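You operate a simulated robot arm through the tools that you are given. There is no shell and no other tool. Be economical: measure what you need, move in short steps, check, and stop when the job is done.

You are at the controls of a simulated robot arm. One attempt, no reset.

TASK
Prove that the rig's relief holds the pressure at 150 kPa, then vent.
Fine: set the relief knob first, lock both cam levers on the blue cap, shut the vent, five strokes; the cap stays locked in, the vent ends open.

The check looks at the end state, three seconds after you hand in, the way a careful person would. Anything else that was tipped, shoved, dropped, spilled or broken makes it a failure. Lids that push on must go on centred and level and be pressed home; caps that screw on are set level and turned clockwise until they are tight.

THE ROBOT
A 7-joint arm with a two-finger parallel gripper on a trunk, on a base that drives. Base frame: it is fixed to the floor where the robot stands at the start and does not move with it; the origin is under the middle of the robot, x ahead of it, y to its left, z up. Units: cm, degrees, N and s.
With the tool pointing down near the work surface it reaches from about 26 to 60 cm from the robot's upright axis, wherever it stands. Its first joint turns from -166.0 to 166.0 degrees. Places, roughly: blue cap (5x5x7 cm) [50, 0, 100]; pump knob [60, -10, 100]; pump side cam lever [50, 0, 100]; red vent knob [50, -10, 90]; relief knob [60, 10, 90]; rig coupling [50, 0, 100]; vent side cam lever [40, 0, 100]. Payload 3.4 kg.
The TCP is the grasp point between the finger pads, 3 cm short of the fingertips. In the tool frame z runs along the fingers and y along their closing line. The gripper opens to 9.4 cm. The fingers are 2.8 cm wide and 1 cm thick; the gripper's body (5 by 9.6 cm) begins 5.5 cm behind the TCP.
Orientation is that of the tool frame in the base frame, as [roll, pitch, yaw] about the fixed x, y, z axes, in that order (R = Rz(yaw) Ry(pitch) Rx(roll)). With the fingers straight down and closing along the base's y, the tool's x points along the base's -x, its y along +y and its z along -z.

THE INTERFACE
- The arm moves only by the tool step_arm. Its argument "rows" is a list of rows, each an object of numbers (a shift or turn left out is 0, a gripper value left out holds the last): "x", "y", "z": the shift along the base's x, y, z in cm; "wx", "wy", "wz": the turn, a rotation vector about the base's x, y, z in degrees. In form: [{"x": .., "y": .., "z": .., "wx": .., "wy": .., "wz": ..}, ...]. A call has 1 to 12 rows; each row is the pose to reach, as a shift and turn from the pose commanded when the call began. "grip" is the closure, from 0 (fully open) to 1 (shut), set as the call begins (left out, the last holds). Rows are played at 5 a second. More than 5 cm and 8.6 degrees between two rows, or a gripper value outside its range, and nothing of the call is played. A pose out of reach is approached as far as the arm can. The call stops where the force on the tool passes 40 N (or 10 N more than at its start, if that is more) or the arm is blocked; 0.2 s more then pass. The fingers move at their own pace (about 7.2 cm/s each) and stop on an object; they squeeze with about 23 N. The grip force told is the motor's: it shows also when the fingers shut on nothing. Time passes only in rows, and 0.2 s behind the last, so rows that repeat a pose let the fingers close. The reply holds the time, the measured pose of the TCP, the force on the tool along the base axes, the opening and the grip force, in the units named above and with some noise, with the torque about the TCP (base axes, N m) and any sound that the robot's microphone picked up.
- Cameras (640 x 400 px; columns grow to the right, rows downward): "scene" is now at [1.49, 13.14, 165.41]; the picture's right is [-0.26, -0.96, 0.00], its down [-0.73, 0.20, -0.65] and it looks along [0.63, -0.17, -0.76] (base axes); focal length 281 px, centre (320, 200). "wrist" rides on the gripper at [7.6, 1.4, -10.3] in the tool frame; the picture's right is [-0.18, 0.98, 0.00], its down [-0.75, -0.14, -0.64] and it looks along [-0.63, -0.12, 0.77] (tool axes); focal length 243 px, centre (320, 200). There is no depth. A picture from a camera that has moved, and an enlarged one, comes with that camera's place and axes in the base frame and with its lens.
- grab_frame(camera): a new picture of that camera. It takes no simulated time.
- slide_trunk(by): slides the trunk up (or, below 0, down) by that many cm; the arm and the scene camera ride with it, the base frame stays. It gives what a move gives, with no picture.
- drive_base(legs): drives the robot by 1 to 6 legs, each [ahead, left, turn to the left] in cm, cm and degrees, along the robot's own axes; the way and the turn of a leg run together, so that a leg with both is an arc; at most 150 cm and 180 degrees a leg. The arm and the cameras ride along, it lands a little off, and it stops where it bumps. It gives what a move gives.
- turn_head(pan, tilt): turns the head with the scene camera to pan (to the left, within 155 degrees either way) and tilt (down, from -29 to 69), counted from straight ahead of the robot. It gives what a move gives.
- inspect(camera, box): a new picture of the part [left, top, right, bottom] of that camera's present view, enlarged. It takes no simulated time.
- sign_off(): hands the job in; it is judged then, once.

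Go step by step. Nothing tells you exact positions but the pictures and the camera data: compare them with the known pose of the tool, close in by small moves and look again before you grip or let go. The budget is 120 turns and 98 pictures, counting those below and the enlarged ones. Unless the task says otherwise, let go and move clear before handing in, and close with one line.

The tools are called as a command line: name --argument value ..., lists and objects as JSON in quotes. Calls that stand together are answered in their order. step_arm: Moves the arm, as the interface text tells. Its arguments: {"type":"object","properties":{"rows":{"type":"array"},"grip":{"type":"number"}},"required":["rows"]} The other tools are called the same way: slide_trunk (by) slides the trunk up or down; drive_base (legs) drives the base; turn_head (pan, tilt) turns the head that bears the scene camera; grab_frame (camera) takes a picture; inspect (camera, box) takes an enlarged picture of a part of a camera's view; sign_off () hands the job in.

At the start:

```text
time_s: 0.0
position: [34.29, -4.67, 131.57]
tcp_rot: [180.0, 0.0, 180.0]
contact_force: [0.5, 0.1, 0.3]
torque: [-0.01, 0.0, 0.0]
finger_gap: 9.4
grasp_force: 0.1
trunk travel left (down, up): [-32.5, 6.1]
robot x, y, heading: [-0.1, 0.08, 0.2]
head pan, tilt: [-15.2, 49.3]
```

scene: 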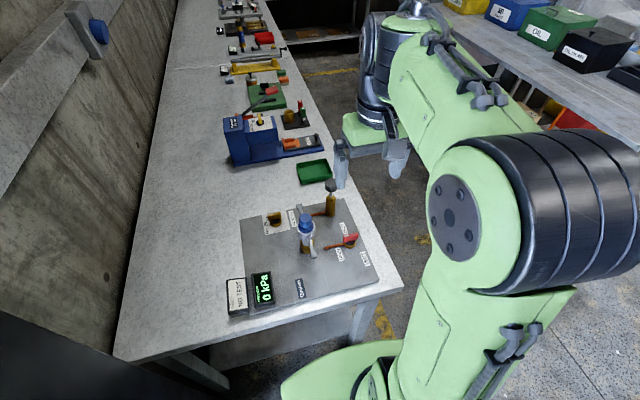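
wrist: 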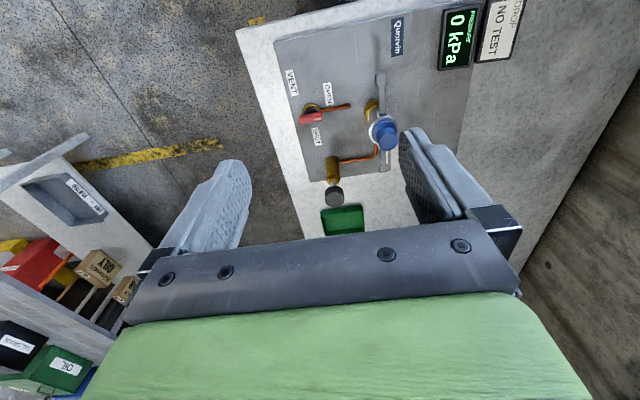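

I see a rig plate with a blue cap on a coupling, a red vent knob, a pump knob, a relief knob and a gauge. I'll look closer first.

inspect --camera "scene" --box '[220, 170, 400, 320]'

inspect --camera "wrist" --box '[260, 0, 540, 240]'

```text
2.67 times, centred on (310, 245) of scene
camera zoom: at [1.49, 13.14, 165.41], right [-0.26, -0.96, 0.0], down [-0.73, 0.2, -0.65], along [0.63, -0.17, -0.76], focal length 749 px, centre (347, 80)
```

zoom: 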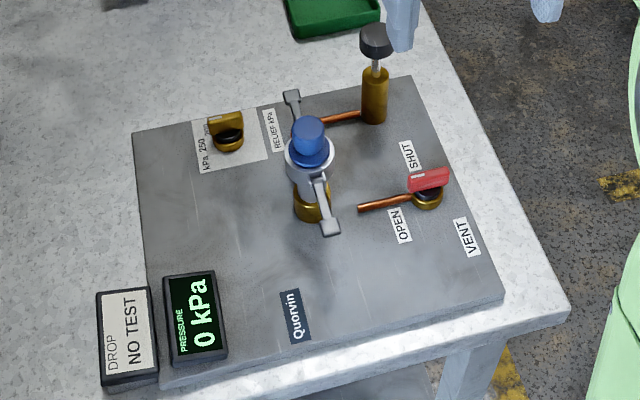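

```text
1.67 times, centred on (400, 120) of wrist
camera zoom: at [26.59, -3.2, 141.85], right [0.18, 0.98, 0.0], down [0.75, -0.14, 0.64], along [0.63, -0.12, -0.77], focal length 404 px, centre (187, 333)
```

zoom: 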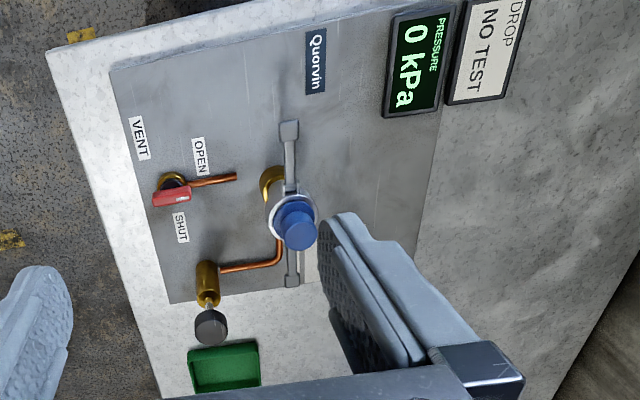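

The cap top is near [46, 4.7, 105] and the plate near z 88. I'll enlarge each element to read the labels.

inspect --camera "scene" --box '[262, 196, 306, 224]'

inspect --camera "scene" --box '[290, 190, 338, 240]'

inspect --camera "scene" --box '[315, 170, 375, 270]'

inspect --camera "wrist" --box '[340, 60, 410, 180]'

```text
14.29 times, centred on (284, 210) of scene
camera zoom: at [1.49, 13.14, 165.41], right [-0.26, -0.96, 0.0], down [-0.73, 0.2, -0.65], along [0.63, -0.17, -0.76], focal length 4011 px, centre (834, 57)
```

zoom: 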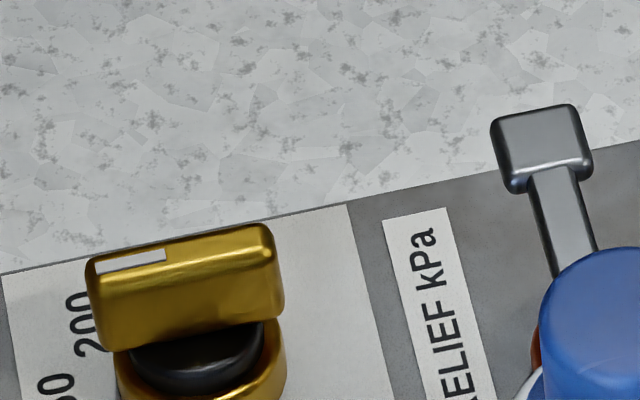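

```text
8.00 times, centred on (314, 215) of scene
camera zoom: at [1.49, 13.14, 165.41], right [-0.26, -0.96, 0.0], down [-0.73, 0.2, -0.65], along [0.63, -0.17, -0.76], focal length 2246 px, centre (368, 80)
```

zoom: 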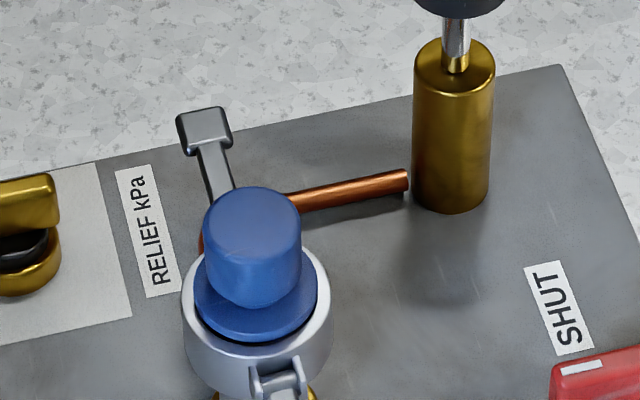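

```text
4.00 times, centred on (345, 220) of scene
camera zoom: at [1.49, 13.14, 165.41], right [-0.26, -0.96, 0.0], down [-0.73, 0.2, -0.65], along [0.63, -0.17, -0.76], focal length 1123 px, centre (220, 120)
```

zoom: 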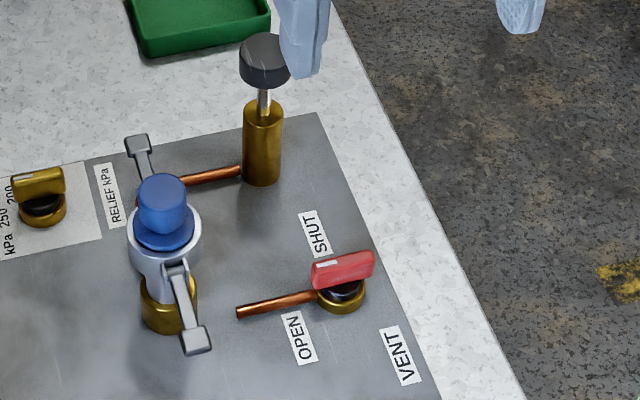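

```text
3.33 times, centred on (375, 120) of wrist
camera zoom: at [26.59, -3.2, 141.85], right [0.18, 0.98, 0.0], down [0.75, -0.14, 0.64], along [0.63, -0.12, -0.77], focal length 809 px, centre (137, 467)
```

zoom: 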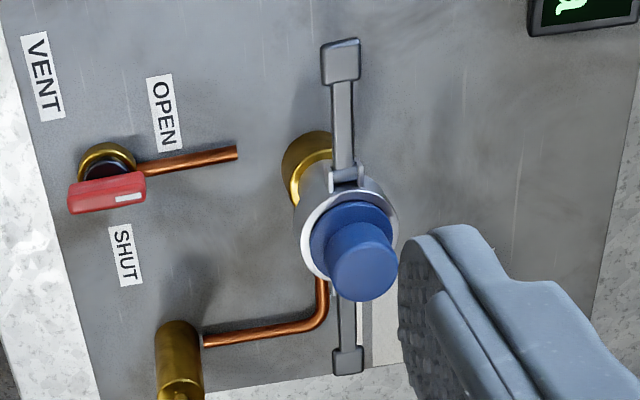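

The cap already sits in its coupling with both levers out. I need a lower side view of the levers, so I'll tilt the wrist camera.

step_arm --rows '[{"z": -3, "wy": -7}, {"z": -6, "wy": -14}, {"z": -9, "wy": -21}, {"z": -12, "wy": -28}, {"z": -15, "wy": -35}, {"z": -15, "wy": -35}]'

grab_frame --camera "wrist"

grab_frame --camera "scene"

```text
time_s: 1.4
position: [34.16, -4.65, 116.51]
tcp_rot: [179.9, 35.1, -180.0]
contact_force: [-0.5, -0.9, 0.3]
torque: [0.01, 0.01, 0.02]
finger_gap: 9.43
grasp_force: 0.1
trunk travel left (down, up): [-32.5, 6.1]
robot x, y, heading: [0.04, -0.22, -0.0]
head pan, tilt: [-15.2, 49.3]
```

```text
89 pictures are left
camera wrist: at [22.06, -3.22, 120.57], right [0.15, 0.98, 0.11], down [0.25, -0.14, 0.96], along [0.96, -0.12, -0.27], focal length 243 px, centre (320, 200)
```

wrist: 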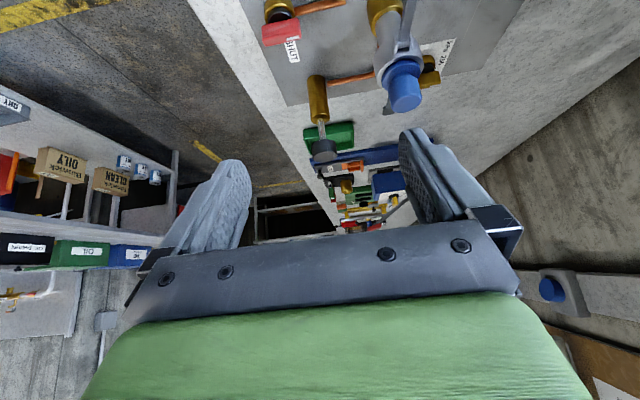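

```text
88 pictures are left
camera scene: at [1.43, 13.16, 165.41], right [-0.26, -0.96, 0.0], down [-0.73, 0.2, -0.65], along [0.63, -0.17, -0.76], focal length 281 px, centre (320, 200)
```

scene: 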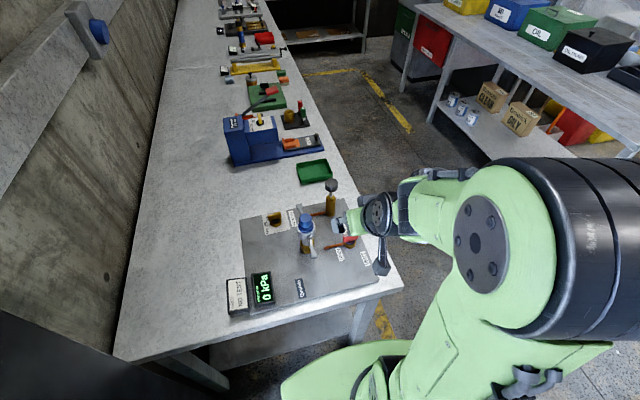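

Now a closer look at this side-ish view.

inspect --camera "wrist" --box '[350, 0, 470, 120]'

inspect --camera "wrist" --box '[240, 0, 360, 80]'

```text
3.33 times, centred on (410, 60) of wrist
camera zoom: at [22.06, -3.22, 120.57], right [0.15, 0.98, 0.11], down [0.25, -0.14, 0.96], along [0.96, -0.12, -0.27], focal length 809 px, centre (20, 667)
```

zoom: 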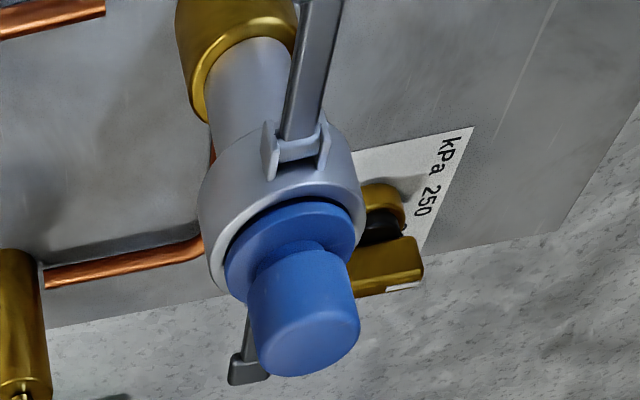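

```text
5.00 times, centred on (300, 40) of wrist
camera zoom: at [22.06, -3.22, 120.57], right [0.15, 0.98, 0.11], down [0.25, -0.14, 0.96], along [0.96, -0.12, -0.27], focal length 1213 px, centre (420, 1000)
```

zoom: 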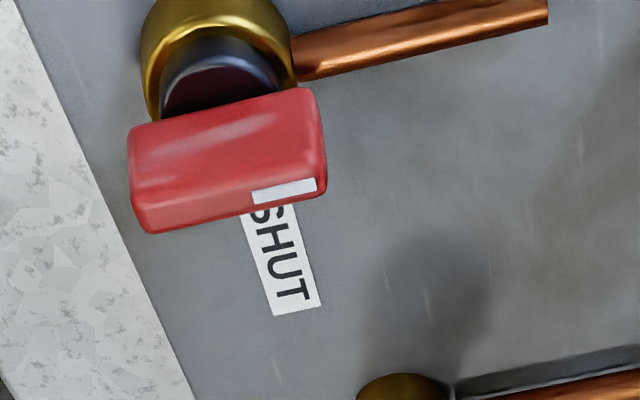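

The levers stick out nearly horizontal from the ring, with tips near [38.5, 4.8, 98] and [54.4, 4.7, 100]. I'll untilt the tool and move over to see the relief dial.

step_arm --rows '[{"z": 2, "wy": 7}, {"z": 2, "y": 4, "wy": 14}, {"z": 2, "x": 3, "y": 8, "wy": 21}, {"z": 0, "x": 6, "y": 12, "wy": 28}, {"z": -2, "x": 9, "y": 16, "wy": 35}, {"z": -5, "x": 12, "y": 19, "wy": 35}, {"z": -6, "x": 12, "y": 19, "wy": 35}]'

grab_frame --camera "wrist"

```text
refused: row 4 steps farther than a row can; nothing moved
```

```text
85 pictures are left
camera wrist: at [22.06, -3.22, 120.57], right [0.15, 0.98, 0.11], down [0.25, -0.14, 0.96], along [0.96, -0.12, -0.27], focal length 243 px, centre (320, 200)
```

wrist: 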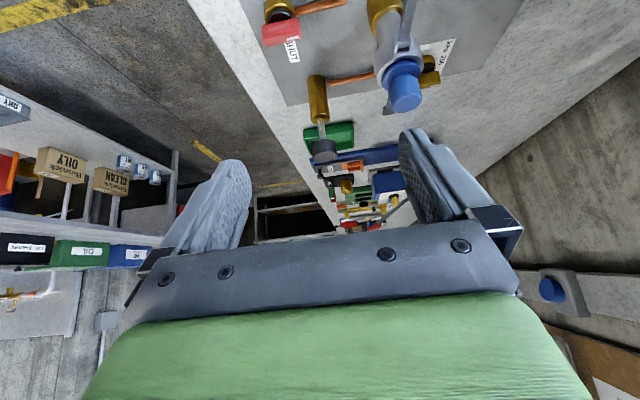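

The call was refused because one row's step was over 5 cm. I'll use smaller steps.

step_arm --rows '[{"z": 2, "wy": 7}, {"z": 2, "y": 3, "wy": 14}, {"z": 2, "x": 2, "y": 6, "wy": 21}, {"z": 1, "x": 4, "y": 9, "wy": 28}, {"z": 0, "x": 6, "y": 12, "wy": 35}, {"z": -2, "x": 8, "y": 15, "wy": 35}, {"z": -4, "x": 10, "y": 18, "wy": 35}, {"z": -6, "x": 12, "y": 19, "wy": 35}, {"z": -6, "x": 12, "y": 19, "wy": 35}]'

grab_frame --camera "wrist"

```text
time_s: 3.4
position: [46.1, 14.21, 110.66]
tcp_rot: [-180.0, 0.0, -180.0]
contact_force: [0.1, -0.3, 0.1]
torque: [-0.02, -0.01, 0.04]
finger_gap: 9.41
grasp_force: 0.0
trunk travel left (down, up): [-32.5, 6.1]
robot x, y, heading: [-0.54, -0.26, -0.0]
head pan, tilt: [-15.2, 49.3]
```

```text
84 pictures are left
camera wrist: at [38.53, 15.67, 120.9], right [0.18, 0.98, 0.0], down [0.75, -0.14, 0.64], along [0.63, -0.12, -0.77], focal length 243 px, centre (320, 200)
```

wrist: 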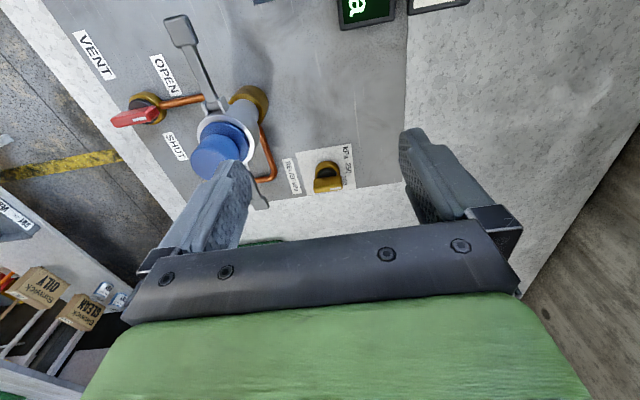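

Relief dial is in view between the fingers; enlarge it.

inspect --camera "wrist" --box '[275, 140, 365, 200]'

inspect --camera "wrist" --box '[90, 10, 290, 220]'

```text
6.67 times, centred on (320, 170) of wrist
camera zoom: at [38.53, 15.67, 120.9], right [0.18, 0.98, 0.0], down [0.75, -0.14, 0.64], along [0.63, -0.12, -0.77], focal length 1618 px, centre (320, 400)
```

zoom: 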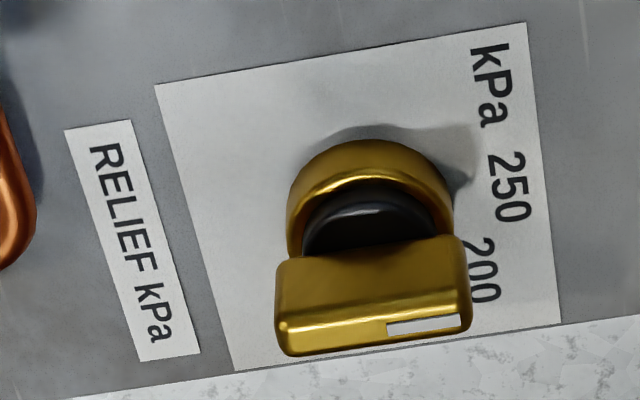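

```text
1.90 times, centred on (190, 115) of wrist
camera zoom: at [38.53, 15.67, 120.9], right [0.18, 0.98, 0.0], down [0.75, -0.14, 0.64], along [0.63, -0.12, -0.77], focal length 462 px, centre (568, 362)
```

zoom: 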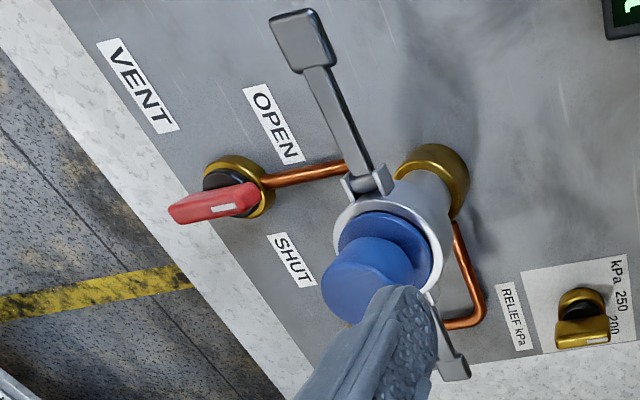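

The handle mark points near 200, and the rest of the scale is hidden. The relief knob is at the edge of reach, so I'll check base clearance before a small drive forward.

turn_head --pan -5 --tilt 69

grab_frame --camera "scene"

```text
time_s: 4.2
position: [46.14, 14.23, 110.6]
tcp_rot: [-180.0, 0.0, -179.9]
contact_force: [-0.3, -0.8, 0.9]
torque: [0.0, 0.01, 0.0]
finger_gap: 9.41
grasp_force: 0.2
trunk travel left (down, up): [-32.5, 6.1]
robot x, y, heading: [-0.13, 0.06, 0.0]
head pan, tilt: [-5.0, 68.8]
```

```text
81 pictures are left
camera scene: at [-0.42, 14.69, 163.13], right [-0.09, -1.0, 0.0], down [-0.93, 0.08, -0.36], along [0.36, -0.03, -0.93], focal length 281 px, centre (320, 200)
```

scene: 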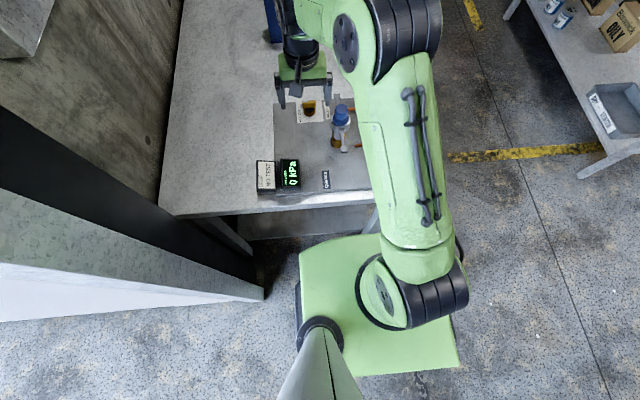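

The base is already close to the table, so I'll not drive forward. I'll rotate the gripper so the wrist camera looks down on the relief dial from the +y side.

step_arm --rows '[{"x": 1, "wz": -8}, {"x": 2, "wz": -16}, {"x": 3, "wz": -24}, {"x": 4, "wz": -32}, {"x": 5, "wz": -40}, {"x": 6, "wz": -48}, {"x": 7, "wz": -56}, {"x": 8, "y": -1, "wz": -64}, {"x": 8.5, "y": -2, "wz": -72}, {"x": 9, "y": -3, "wz": -80}, {"x": 9.5, "y": -4, "wz": -88}, {"x": 10, "y": -5, "wz": -90}]'

grab_frame --camera "wrist"

```text
time_s: 6.8
position: [56.25, 9.13, 110.59]
tcp_rot: [179.9, 0.0, 90.0]
contact_force: [-0.4, 0.1, -0.7]
torque: [0.0, -0.03, -0.02]
finger_gap: 9.41
grasp_force: 0.0
trunk travel left (down, up): [-32.5, 6.1]
robot x, y, heading: [0.05, 0.48, -0.0]
head pan, tilt: [-5.0, 68.8]
```

```text
80 pictures are left
camera wrist: at [57.67, 16.93, 120.87], right [0.98, -0.19, 0.0], down [-0.14, -0.75, 0.64], along [-0.12, -0.63, -0.77], focal length 243 px, centre (320, 200)
```

wrist: 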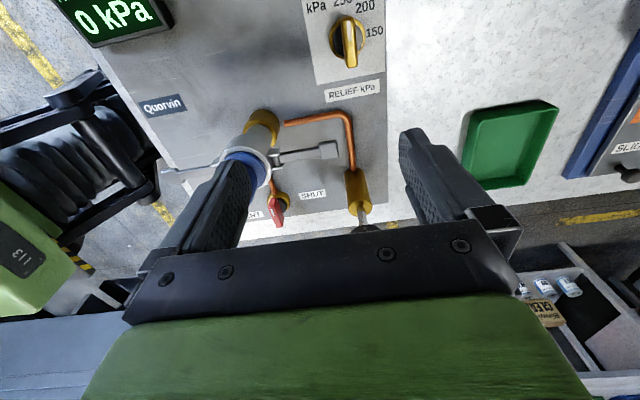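

inspect --camera "wrist" --box '[290, 0, 400, 100]'

inspect --camera "wrist" --box '[200, 90, 400, 240]'

```text
4.00 times, centred on (345, 50) of wrist
camera zoom: at [57.67, 16.93, 120.87], right [0.98, -0.19, 0.0], down [-0.14, -0.75, 0.64], along [-0.12, -0.63, -0.77], focal length 970 px, centre (220, 800)
```

zoom: 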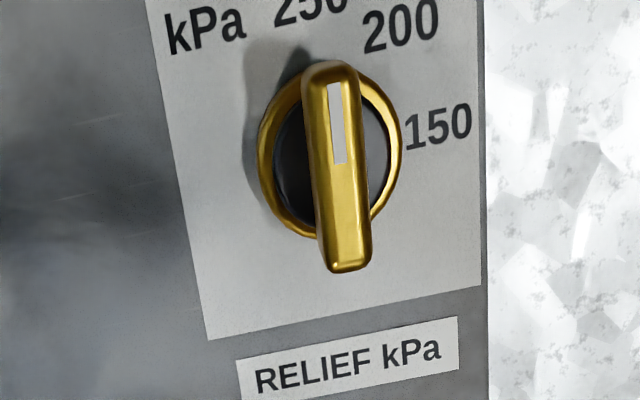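

```text
2.67 times, centred on (300, 165) of wrist
camera zoom: at [57.67, 16.93, 120.87], right [0.98, -0.19, 0.0], down [-0.14, -0.75, 0.64], along [-0.12, -0.63, -0.77], focal length 647 px, centre (373, 293)
```

zoom: 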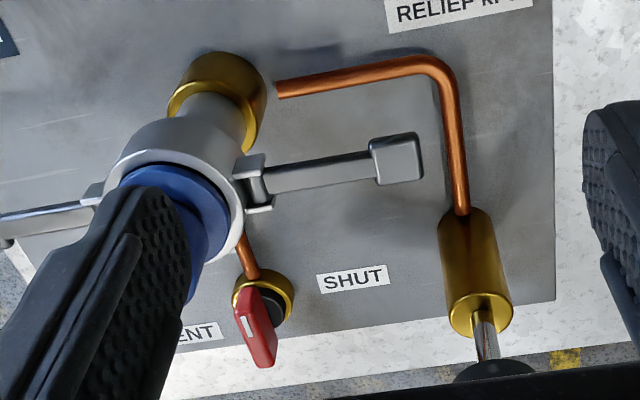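

The dial reads 250 now (mark along +y) and 150 is along +x, so it needs a 90° clockwise turn. The knob axis is near (59.8, 12.8). I'll spin the wrist the other way so it has room for the turn.

step_arm --rows '[{"y": 1, "wz": 8.5}, {"y": 2, "wz": 17}, {"y": 3, "wz": 25.5}, {"y": 3.9, "wz": 34}, {"y": 3.9, "wz": 42.5}, {"y": 3.9, "wz": 51}, {"y": 3.9, "wz": 59.5}, {"y": 3.9, "wz": 68}, {"y": 3.9, "wz": 76.5}, {"y": 3.9, "wz": 85}, {"y": 3.9, "wz": 90}]'

step_arm --rows '[{"x": 1, "wz": 8.5}, {"x": 2, "wz": 17}, {"x": 3, "wz": 25.5}, {"x": 3.5, "wz": 34}, {"x": 3.5, "wz": 42.5}, {"x": 3.5, "wz": 51}, {"x": 3.5, "wz": 59.5}, {"x": 3.5, "wz": 68}, {"x": 3.5, "wz": 76.5}, {"x": 3.5, "wz": 85}, {"x": 3.5, "wz": 90}]'

grab_frame --camera "wrist"

```text
time_s: 9.2
position: [56.23, 13.15, 110.6]
tcp_rot: [-180.0, 0.0, -179.8]
contact_force: [-0.4, 1.2, 0.0]
torque: [0.0, -0.02, -0.03]
finger_gap: 9.43
grasp_force: 0.0
trunk travel left (down, up): [-32.5, 6.1]
robot x, y, heading: [-0.04, -0.16, -0.1]
head pan, tilt: [-5.0, 68.8]
```

```text
time_s: 11.6
position: [57.83, 12.74, 110.2]
tcp_rot: [-179.9, -0.1, -92.4]
contact_force: [0.1, -0.6, 0.0]
torque: [0.0, -0.02, 0.0]
finger_gap: 9.4
grasp_force: 0.0
out of reach, approached as far as the arm can: row 2, 3, 4, 5, 6, 7, 8, 9, 10, 11
trunk travel left (down, up): [-32.5, 6.1]
robot x, y, heading: [-0.05, -0.0, -0.2]
head pan, tilt: [-5.0, 68.8]
```

```text
77 pictures are left
camera wrist: at [55.99, 5.23, 120.47], right [-0.97, 0.22, 0.0], down [0.17, 0.75, 0.64], along [0.14, 0.63, -0.77], focal length 243 px, centre (320, 200)
```

wrist: 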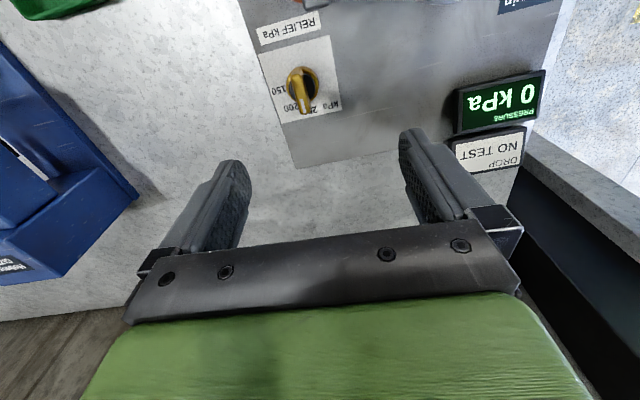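

The arm stops about 2 cm short of the relief knob. I'll check the gap between the base and table before a small drive.

inspect --camera "scene" --box '[180, 190, 420, 340]'

```text
2.67 times, centred on (300, 265) of scene
camera zoom: at [-0.42, 14.66, 163.13], right [-0.09, -1.0, 0.0], down [-0.93, 0.08, -0.36], along [0.36, -0.03, -0.93], focal length 749 px, centre (373, 27)
```

zoom: 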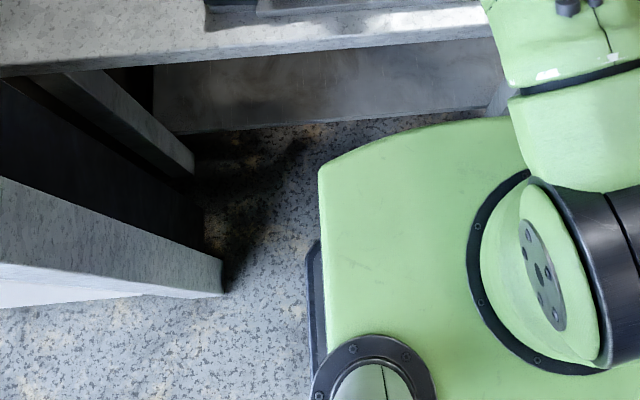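

There is open floor ahead of the base, so a 3 cm drive forward looks fine. The arm is above everything.

drive_base --legs '[[3, 0, 0]]'

grab_frame --camera "wrist"

```text
time_s: 12.5
position: [60.62, 12.85, 110.14]
tcp_rot: [179.9, 0.0, -92.5]
contact_force: [0.0, -0.1, -0.1]
torque: [0.05, 0.02, 0.02]
finger_gap: 9.39
grasp_force: 0.0
trunk travel left (down, up): [-32.5, 6.1]
robot x, y, heading: [2.8, 0.55, 0.1]
head pan, tilt: [-5.0, 68.8]
```

```text
75 pictures are left
camera wrist: at [58.96, 5.27, 120.45], right [-0.97, 0.23, 0.0], down [0.17, 0.75, 0.64], along [0.14, 0.63, -0.77], focal length 243 px, centre (320, 200)
```

wrist: 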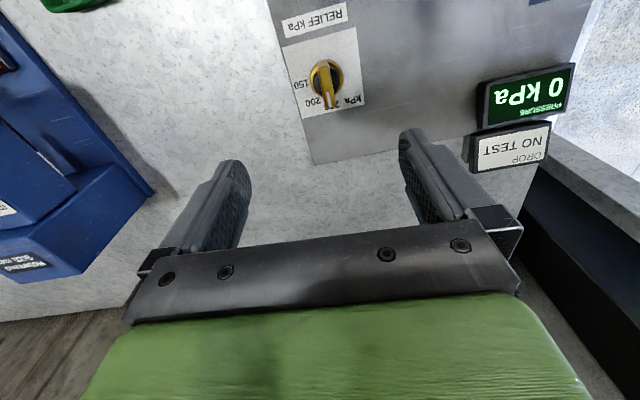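

I can reach the knob now at (59.85, 12.9). I'll centre and come down partway.

step_arm --rows '[{"x": -0.8, "y": 0.05, "z": -3, "wz": 2.5}, {"x": -0.8, "y": 0.05, "z": -6, "wz": 2.5}, {"x": -0.8, "y": 0.05, "z": -9, "wz": 2.5}, {"x": -0.8, "y": 0.05, "z": -12.5, "wz": 2.5}, {"x": -0.8, "y": 0.05, "z": -12.5, "wz": 2.5}]'

grab_frame --camera "wrist"

```text
time_s: 13.7
position: [59.72, 12.75, 97.71]
tcp_rot: [-179.9, 0.0, -90.1]
contact_force: [0.0, -0.2, -0.4]
torque: [0.01, -0.02, 0.02]
finger_gap: 9.43
grasp_force: 0.0
trunk travel left (down, up): [-32.5, 6.1]
robot x, y, heading: [2.94, -0.02, 0.0]
head pan, tilt: [-5.0, 68.8]
```

```text
74 pictures are left
camera wrist: at [58.41, 5.21, 107.99], right [-0.98, 0.18, 0.0], down [0.14, 0.75, 0.64], along [0.12, 0.63, -0.77], focal length 243 px, centre (320, 200)
```

wrist: 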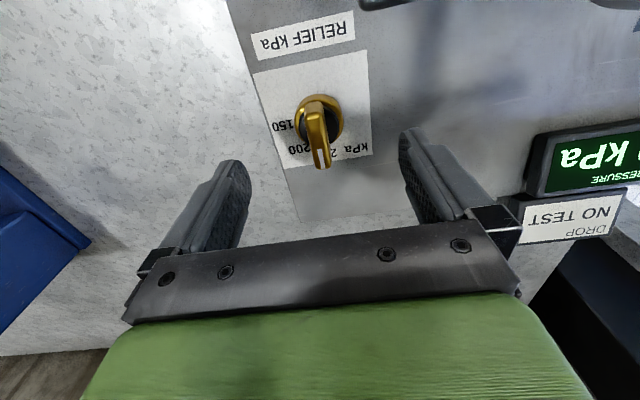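

Aligned. Descending around the handle.

step_arm --rows '[{"y": -0.2, "z": -1.5}, {"y": -0.2, "z": -3}, {"y": -0.2, "z": -4.5}, {"y": -0.2, "z": -4.5}]'

grab_frame --camera "wrist"

```text
time_s: 14.7
position: [59.86, 12.63, 93.17]
tcp_rot: [-180.0, 0.0, -90.0]
contact_force: [0.3, 0.3, -1.0]
torque: [0.0, 0.01, -0.02]
finger_gap: 9.41
grasp_force: 0.1
trunk travel left (down, up): [-32.5, 6.1]
robot x, y, heading: [2.81, -0.02, 0.1]
head pan, tilt: [-5.0, 68.8]
```

```text
73 pictures are left
camera wrist: at [58.42, 5.1, 103.51], right [-0.98, 0.18, 0.0], down [0.14, 0.75, 0.64], along [0.12, 0.63, -0.77], focal length 243 px, centre (320, 200)
```

wrist: 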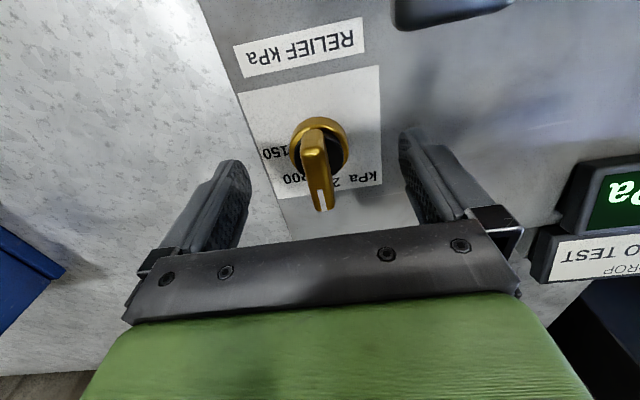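

The TCP is at the handle; closing the fingers.

step_arm --rows '[{"z": -0.3}, {"z": -0.3}, {"z": -0.3}, {"z": -0.3}, {"z": -0.3}]' --grip 1

grab_frame --camera "wrist"

```text
time_s: 15.9
position: [59.96, 12.7, 92.93]
tcp_rot: [180.0, 0.0, -89.9]
contact_force: [4.5, 0.2, 1.0]
torque: [0.19, -0.2, -0.04]
finger_gap: 3.02
grasp_force: 45.2
trunk travel left (down, up): [-32.5, 6.1]
robot x, y, heading: [2.65, 0.01, -0.1]
head pan, tilt: [-5.0, 68.8]
```

```text
72 pictures are left
camera wrist: at [58.51, 5.09, 103.19], right [-0.98, 0.18, 0.0], down [0.14, 0.75, 0.64], along [0.12, 0.63, -0.77], focal length 243 px, centre (320, 200)
```

wrist: 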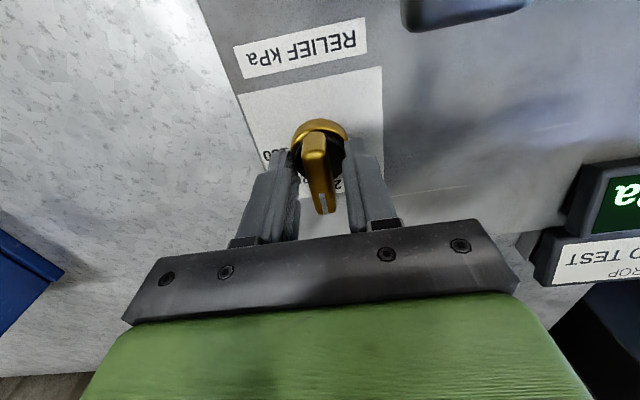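

The gap of 3 cm shows I've clamped the round base, not the handle. I'll open, rise 1.6 cm and close again.

step_arm --rows '[{"z": 0}, {"z": 0}, {"z": 0.8}, {"z": 1.6}, {"z": 1.6}]' --grip 0.5

step_arm --rows '[{"x": 0}, {"x": 0}, {"x": 0}, {"x": 0}]' --grip 1

grab_frame --camera "wrist"

```text
time_s: 17.1
position: [59.93, 12.6, 94.54]
tcp_rot: [-179.9, 0.1, -89.9]
contact_force: [-0.2, 0.5, 0.2]
torque: [-0.03, 0.02, 0.02]
finger_gap: 4.7
grasp_force: 0.1
trunk travel left (down, up): [-32.5, 6.1]
robot x, y, heading: [2.81, -0.11, 0.0]
head pan, tilt: [-5.0, 68.8]
```

```text
time_s: 18.1
position: [59.93, 12.51, 94.46]
tcp_rot: [179.9, -0.1, -90.0]
contact_force: [3.0, 0.4, 1.1]
torque: [0.09, -0.03, -0.05]
finger_gap: 1.27
grasp_force: 45.4
trunk travel left (down, up): [-32.5, 6.1]
robot x, y, heading: [3.16, -0.01, 0.1]
head pan, tilt: [-5.0, 68.8]
```

```text
71 pictures are left
camera wrist: at [58.51, 5.05, 104.78], right [-0.98, 0.18, 0.0], down [0.14, 0.75, 0.64], along [0.12, 0.63, -0.77], focal length 243 px, centre (320, 200)
```

wrist: 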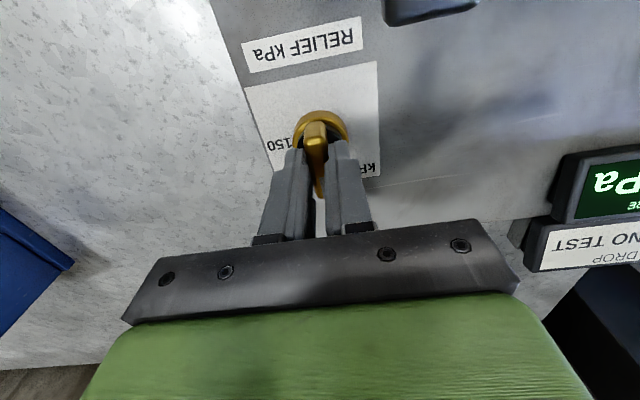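

Gap 1.27 cm: the handle is held. Turning clockwise 45° first.

step_arm --rows '[{"wz": -5}, {"wz": -10}, {"wz": -15}, {"wz": -20}, {"wz": -25}, {"wz": -30}, {"wz": -35}, {"wz": -40}, {"wz": -45}]'

grab_frame --camera "wrist"

```text
time_s: 20.1
position: [59.8, 12.52, 94.51]
tcp_rot: [180.0, 0.0, -135.1]
contact_force: [0.0, 3.4, 4.1]
torque: [0.19, -0.07, 0.06]
finger_gap: 1.27
grasp_force: 45.1
trunk travel left (down, up): [-32.5, 6.1]
robot x, y, heading: [3.29, -0.36, -0.3]
head pan, tilt: [-5.0, 68.8]
```

```text
70 pictures are left
camera wrist: at [53.41, 8.35, 104.78], right [-0.56, 0.83, 0.0], down [0.63, 0.43, 0.64], along [0.53, 0.36, -0.77], focal length 243 px, centre (320, 200)
```

wrist: 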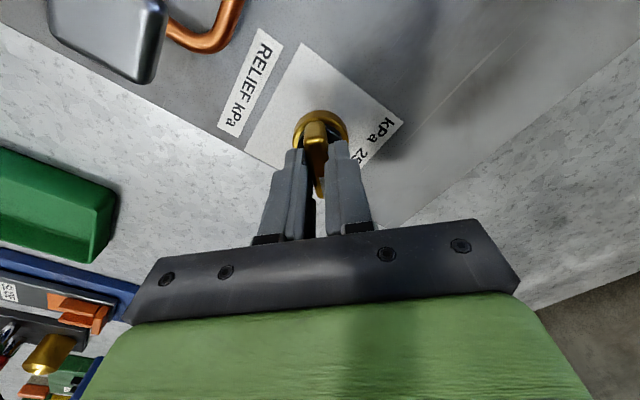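

It turns smoothly. Turning the remaining 45°.

step_arm --rows '[{"wz": -5}, {"wz": -10}, {"wz": -15}, {"wz": -20}, {"wz": -25}, {"wz": -30}, {"wz": -35}, {"wz": -40}, {"wz": -45}, {"wz": -45}]'

step_arm --rows '[{"x": 0}, {"x": 0}, {"z": 2}, {"z": 5}, {"z": 8}, {"z": 12}, {"z": 16}, {"z": 16, "x": -4}, {"z": 16, "x": -4}]' --grip 0.5

inspect --camera "wrist" --box '[240, 60, 440, 210]'

```text
time_s: 22.3
position: [59.89, 12.84, 94.58]
tcp_rot: [-179.9, 0.1, -180.0]
contact_force: [-6.6, 11.9, -1.8]
torque: [0.32, -0.39, 0.05]
finger_gap: 1.28
grasp_force: 45.1
trunk travel left (down, up): [-32.5, 6.1]
robot x, y, heading: [2.88, -0.0, 0.1]
head pan, tilt: [-5.0, 68.8]
```

```text
time_s: 24.3
position: [56.05, 12.6, 110.44]
tcp_rot: [-180.0, -0.1, -180.0]
contact_force: [0.2, 1.0, 0.5]
torque: [-0.01, 0.03, -0.01]
finger_gap: 4.71
grasp_force: 0.0
trunk travel left (down, up): [-32.5, 6.1]
robot x, y, heading: [2.6, -0.02, -0.2]
head pan, tilt: [-5.0, 68.8]
```

```text
2.67 times, centred on (340, 135) of wrist
camera zoom: at [48.42, 14.08, 120.69], right [0.18, 0.98, 0.0], down [0.75, -0.14, 0.64], along [0.63, -0.12, -0.77], focal length 647 px, centre (267, 373)
```

zoom: 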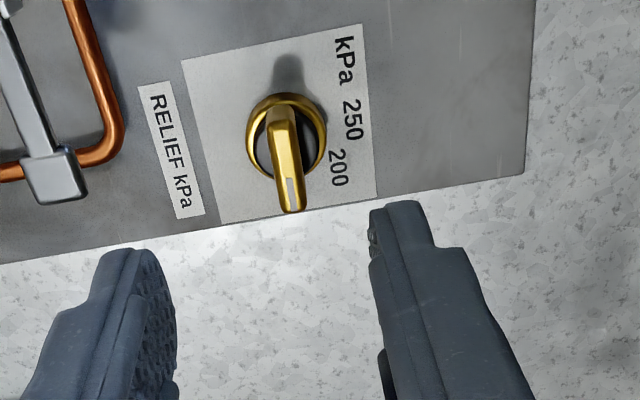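

The mark now points to 150 along +x. Next I want a side view of the coupling to see how the levers work.

step_arm --rows '[{"x": -1, "y": 1, "wz": -8.5}, {"x": -2, "y": 2, "wz": -17}, {"x": -3, "y": 3, "wz": -25.5}, {"x": -4, "y": 4, "wz": -34}, {"x": -5, "y": 5, "wz": -42.5}, {"x": -6, "y": 6, "wz": -51}, {"x": -7, "y": 7, "wz": -59.5}, {"x": -8, "y": 8, "wz": -68}, {"x": -9, "y": 9, "wz": -76.5}, {"x": -10, "y": 10, "wz": -85}, {"x": -10, "y": 11, "wz": -90}]'

step_arm --rows '[{"wx": -7}, {"wx": -14}, {"wx": -21}, {"wx": -28}, {"wx": -35}, {"wx": -35}]'

grab_frame --camera "wrist"

```text
time_s: 26.7
position: [45.73, 23.65, 110.53]
tcp_rot: [-180.0, 0.0, 89.9]
contact_force: [-0.2, -0.3, 0.2]
torque: [-0.01, 0.0, 0.02]
finger_gap: 4.69
grasp_force: 0.1
trunk travel left (down, up): [-32.5, 6.1]
robot x, y, heading: [2.4, -0.09, -0.3]
head pan, tilt: [-5.0, 68.8]
```

```text
time_s: 28.1
position: [45.93, 23.51, 110.56]
tcp_rot: [-179.9, 35.0, 90.1]
contact_force: [-0.7, 0.3, -0.2]
torque: [0.01, -0.01, 0.03]
finger_gap: 4.68
grasp_force: 0.1
trunk travel left (down, up): [-32.5, 6.1]
robot x, y, heading: [2.81, 0.29, -0.1]
head pan, tilt: [-5.0, 68.8]
```

```text
68 pictures are left
camera wrist: at [47.25, 35.79, 114.57], right [0.98, -0.15, 0.11], down [-0.14, -0.25, 0.96], along [-0.12, -0.96, -0.27], focal length 243 px, centre (320, 200)
```

wrist: 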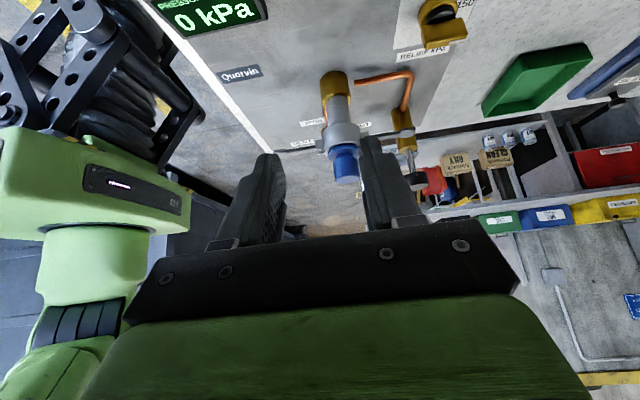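

inspect --camera "wrist" --box '[280, 50, 440, 200]'

inspect --camera "wrist" --box '[400, 0, 480, 60]'

```text
2.67 times, centred on (360, 125) of wrist
camera zoom: at [47.25, 35.79, 114.57], right [0.98, -0.15, 0.11], down [-0.14, -0.25, 0.96], along [-0.12, -0.96, -0.27], focal length 647 px, centre (213, 400)
```

zoom: 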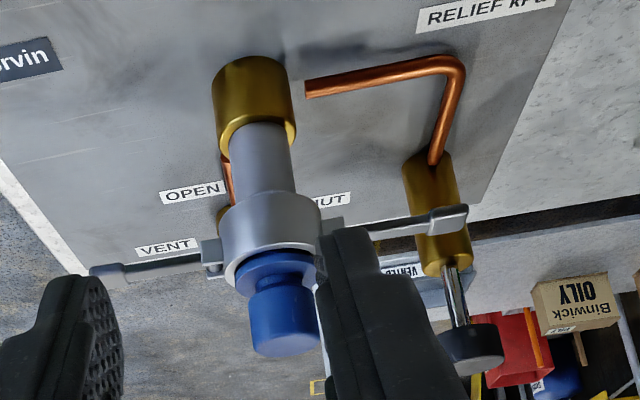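

```text
6.67 times, centred on (440, 30) of wrist
camera zoom: at [47.25, 35.79, 114.57], right [0.98, -0.15, 0.11], down [-0.14, -0.25, 0.96], along [-0.12, -0.96, -0.27], focal length 1618 px, centre (-480, 1333)
```

zoom: 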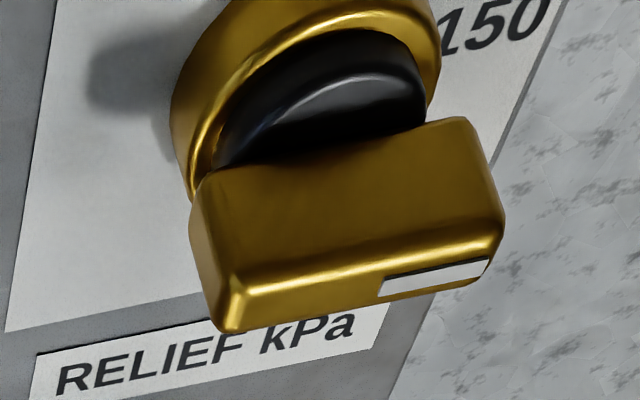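

The levers are horizontal at z≈98 and symmetric about a cap axis near x=47.3. On a cam lock the arms fold down along the body, so I'll test the vent-side lever with a gentle downward push. Untilting and moving over it.

step_arm --rows '[{"wx": 7}, {"wx": 14}, {"wx": 21}, {"wx": 28}, {"wx": 35}, {"wx": 35}]' --grip 1

step_arm --rows '[{"x": -1, "y": -1, "wz": 8.5}, {"x": -2, "y": -3, "wz": 17}, {"x": -3, "y": -5, "wz": 25.5}, {"x": -4, "y": -7, "wz": 34}, {"x": -5, "y": -9, "wz": 42.5}, {"x": -6, "y": -11, "wz": 51}, {"x": -6.5, "y": -13, "wz": 59.5}, {"x": -6.5, "y": -15, "wz": 68}, {"x": -6.5, "y": -17, "wz": 76.5}, {"x": -6.5, "y": -18.8, "wz": 85}, {"x": -6.5, "y": -18.8, "wz": 90}]'

grab_frame --camera "wrist"

turn_head --pan -8 --tilt 52

grab_frame --camera "scene"

```text
time_s: 29.5
position: [45.84, 23.71, 110.48]
tcp_rot: [179.9, 0.0, 90.2]
contact_force: [0.5, 0.0, -0.6]
torque: [0.0, 0.0, 0.03]
finger_gap: 0.02
grasp_force: 23.4
trunk travel left (down, up): [-32.5, 6.1]
robot x, y, heading: [2.8, -0.23, -0.1]
head pan, tilt: [-5.0, 68.8]
```

```text
time_s: 31.9
position: [39.42, 4.86, 110.49]
tcp_rot: [-180.0, 0.0, -179.8]
contact_force: [0.1, 0.4, 0.1]
torque: [-0.03, -0.01, -0.03]
finger_gap: 0.0
grasp_force: 23.3
trunk travel left (down, up): [-32.5, 6.1]
robot x, y, heading: [3.21, -0.08, 0.0]
head pan, tilt: [-5.0, 68.8]
```

```text
65 pictures are left
camera wrist: at [31.75, 6.3, 120.76], right [0.18, 0.98, 0.0], down [0.75, -0.14, 0.64], along [0.63, -0.12, -0.77], focal length 243 px, centre (320, 200)
```

wrist: 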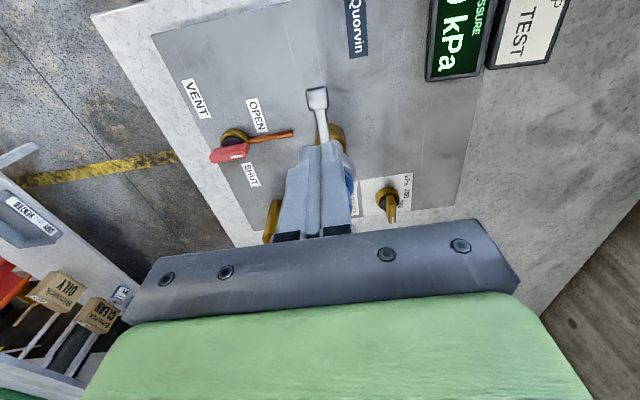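

```text
time_s: 32.6
position: [39.33, 4.85, 110.56]
tcp_rot: [180.0, 0.0, -179.9]
contact_force: [0.4, -0.4, -0.6]
torque: [0.03, 0.0, 0.02]
finger_gap: 0.0
grasp_force: 23.2
trunk travel left (down, up): [-32.5, 6.1]
robot x, y, heading: [3.11, 0.24, -0.3]
head pan, tilt: [-8.0, 52.0]
```

```text
64 pictures are left
camera scene: at [4.37, 14.13, 165.05], right [-0.14, -0.99, 0.0], down [-0.78, 0.11, -0.61], along [0.61, -0.09, -0.79], focal length 281 px, centre (320, 200)
```

scene: 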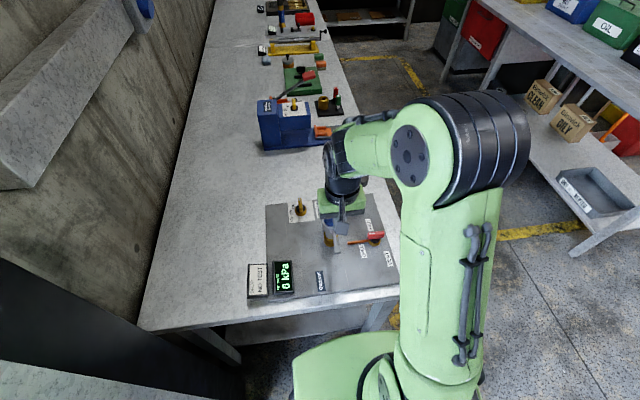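

The vent-side lever tip is at (38.4, 4.7). I'll lower to it and press down gently.

step_arm --rows '[{"z": -3, "y": -0.1}, {"z": -6, "y": -0.1}, {"z": -8, "y": -0.1}, {"z": -9, "y": -0.1}, {"z": -9.5, "y": -0.1}, {"z": -10, "y": -0.1}, {"z": -10.5, "y": -0.1}, {"z": -11, "y": -0.1}]'

inspect --camera "wrist" --box '[220, 40, 420, 240]'

```text
time_s: 34.5
position: [39.34, 4.68, 99.49]
tcp_rot: [-179.9, 0.0, 180.0]
contact_force: [0.5, -0.8, -0.1]
torque: [0.02, -0.02, -0.01]
finger_gap: 0.02
grasp_force: 23.7
trunk travel left (down, up): [-32.5, 6.1]
robot x, y, heading: [3.14, -0.21, 0.2]
head pan, tilt: [-8.0, 52.0]
```

```text
2.00 times, centred on (320, 140) of wrist
camera zoom: at [31.74, 6.17, 109.78], right [0.18, 0.98, 0.0], down [0.75, -0.14, 0.64], along [0.63, -0.12, -0.77], focal length 485 px, centre (320, 320)
```

zoom: 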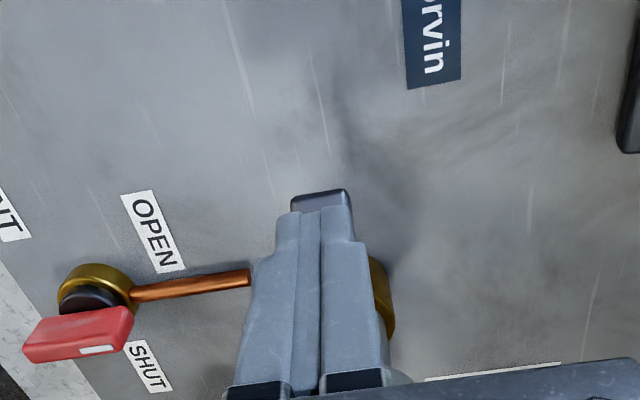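

No force yet. The lever may be swinging freely, so I'll keep going down.

step_arm --rows '[{"z": -0.5}, {"z": -1}, {"z": -1.5}, {"z": -2}]'

inspect --camera "scene" --box '[290, 180, 390, 270]'

```text
time_s: 35.5
position: [39.25, 4.69, 97.55]
tcp_rot: [-180.0, 0.1, 180.0]
contact_force: [0.4, -0.1, -0.7]
torque: [-0.03, 0.06, 0.01]
finger_gap: 0.0
grasp_force: 23.1
trunk travel left (down, up): [-32.5, 6.1]
robot x, y, heading: [2.63, -0.23, 0.0]
head pan, tilt: [-8.0, 52.0]
```

```text
4.44 times, centred on (340, 225) of scene
camera zoom: at [4.39, 14.13, 165.05], right [-0.14, -0.99, 0.0], down [-0.78, 0.11, -0.62], along [0.61, -0.09, -0.79], focal length 1248 px, centre (231, 89)
```

zoom: 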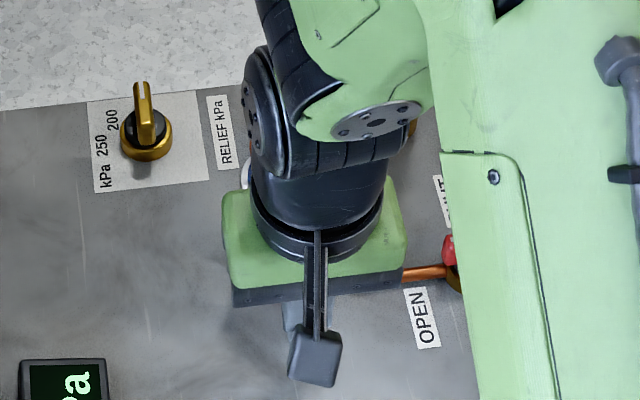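

That bar is the wrist camera mount. I'll check the lever in the wrist view.

inspect --camera "wrist" --box '[220, 60, 420, 240]'

```text
2.22 times, centred on (320, 150) of wrist
camera zoom: at [31.76, 6.18, 107.79], right [0.18, 0.98, 0.0], down [0.75, -0.14, 0.64], along [0.63, -0.12, -0.77], focal length 539 px, centre (320, 311)
```

zoom: 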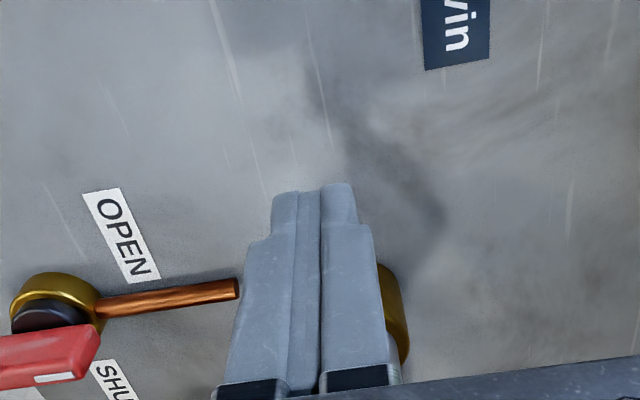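

The lever swings down freely. I'll follow it inward with the fingertips tilted forward.

step_arm --rows '[{"z": -0.5, "wy": -5}, {"z": -1, "x": 0.2, "wy": -10}, {"z": -1.5, "x": 0.4, "wy": -15}, {"z": -2, "x": 0.8, "wy": -20}, {"z": -2, "x": 1.3, "wy": -20}, {"z": -2, "x": 1.8, "wy": -20}, {"z": -2, "x": 1.8, "wy": -20}]'

grab_frame --camera "wrist"

```text
time_s: 37.0
position: [40.51, 4.78, 95.52]
tcp_rot: [-179.9, 19.6, -180.0]
contact_force: [-26.0, -1.4, -2.7]
torque: [0.03, 0.69, -0.04]
finger_gap: 0.01
grasp_force: 23.4
trunk travel left (down, up): [-32.5, 6.1]
robot x, y, heading: [2.91, -0.32, -0.1]
head pan, tilt: [-8.0, 52.0]
```

```text
60 pictures are left
camera wrist: at [29.92, 6.2, 102.62], right [0.17, 0.98, 0.06], down [0.5, -0.14, 0.86], along [0.85, -0.12, -0.51], focal length 243 px, centre (320, 200)
```

wrist: 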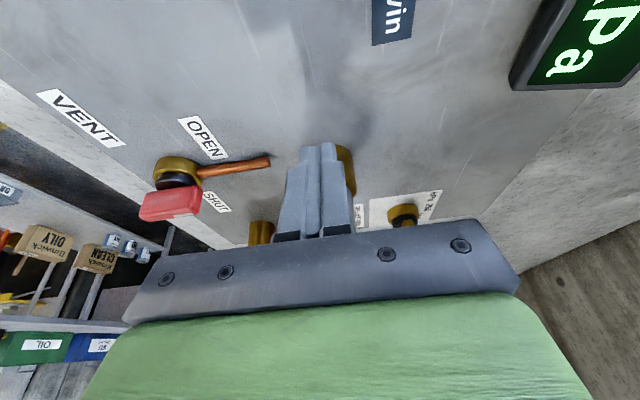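

There is a firm 26 N contact. I'll back off and look at the lever.

step_arm --rows '[{"x": -2, "z": 0}, {"x": -5, "z": 1}, {"x": -8, "z": 3}, {"x": -11, "z": 6}, {"x": -11, "z": 9}, {"x": -11, "z": 9}]'

grab_frame --camera "wrist"

inspect --camera "scene" --box '[290, 180, 390, 270]'

```text
time_s: 38.5
position: [34.93, 5.93, 104.92]
tcp_rot: [-180.0, 19.9, -180.0]
contact_force: [0.9, 0.8, -0.4]
torque: [0.02, -0.02, 0.0]
finger_gap: 0.0
grasp_force: 22.9
out of reach, approached as far as the arm can: row 3, 4, 5, 6
trunk travel left (down, up): [-32.5, 6.1]
robot x, y, heading: [3.05, 0.04, 0.0]
head pan, tilt: [-8.0, 52.0]
```

```text
59 pictures are left
camera wrist: at [24.28, 7.38, 112.03], right [0.17, 0.98, 0.06], down [0.49, -0.14, 0.86], along [0.85, -0.12, -0.51], focal length 243 px, centre (320, 200)
```

wrist: 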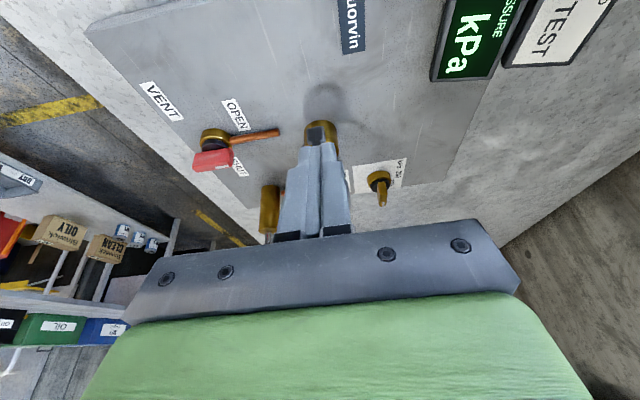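

```text
4.44 times, centred on (340, 225) of scene
camera zoom: at [4.42, 14.18, 165.05], right [-0.14, -0.99, 0.0], down [-0.78, 0.11, -0.62], along [0.61, -0.09, -0.79], focal length 1248 px, centre (231, 89)
```

zoom: 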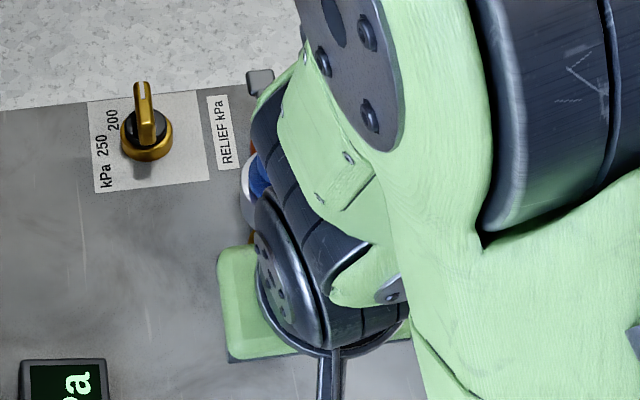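

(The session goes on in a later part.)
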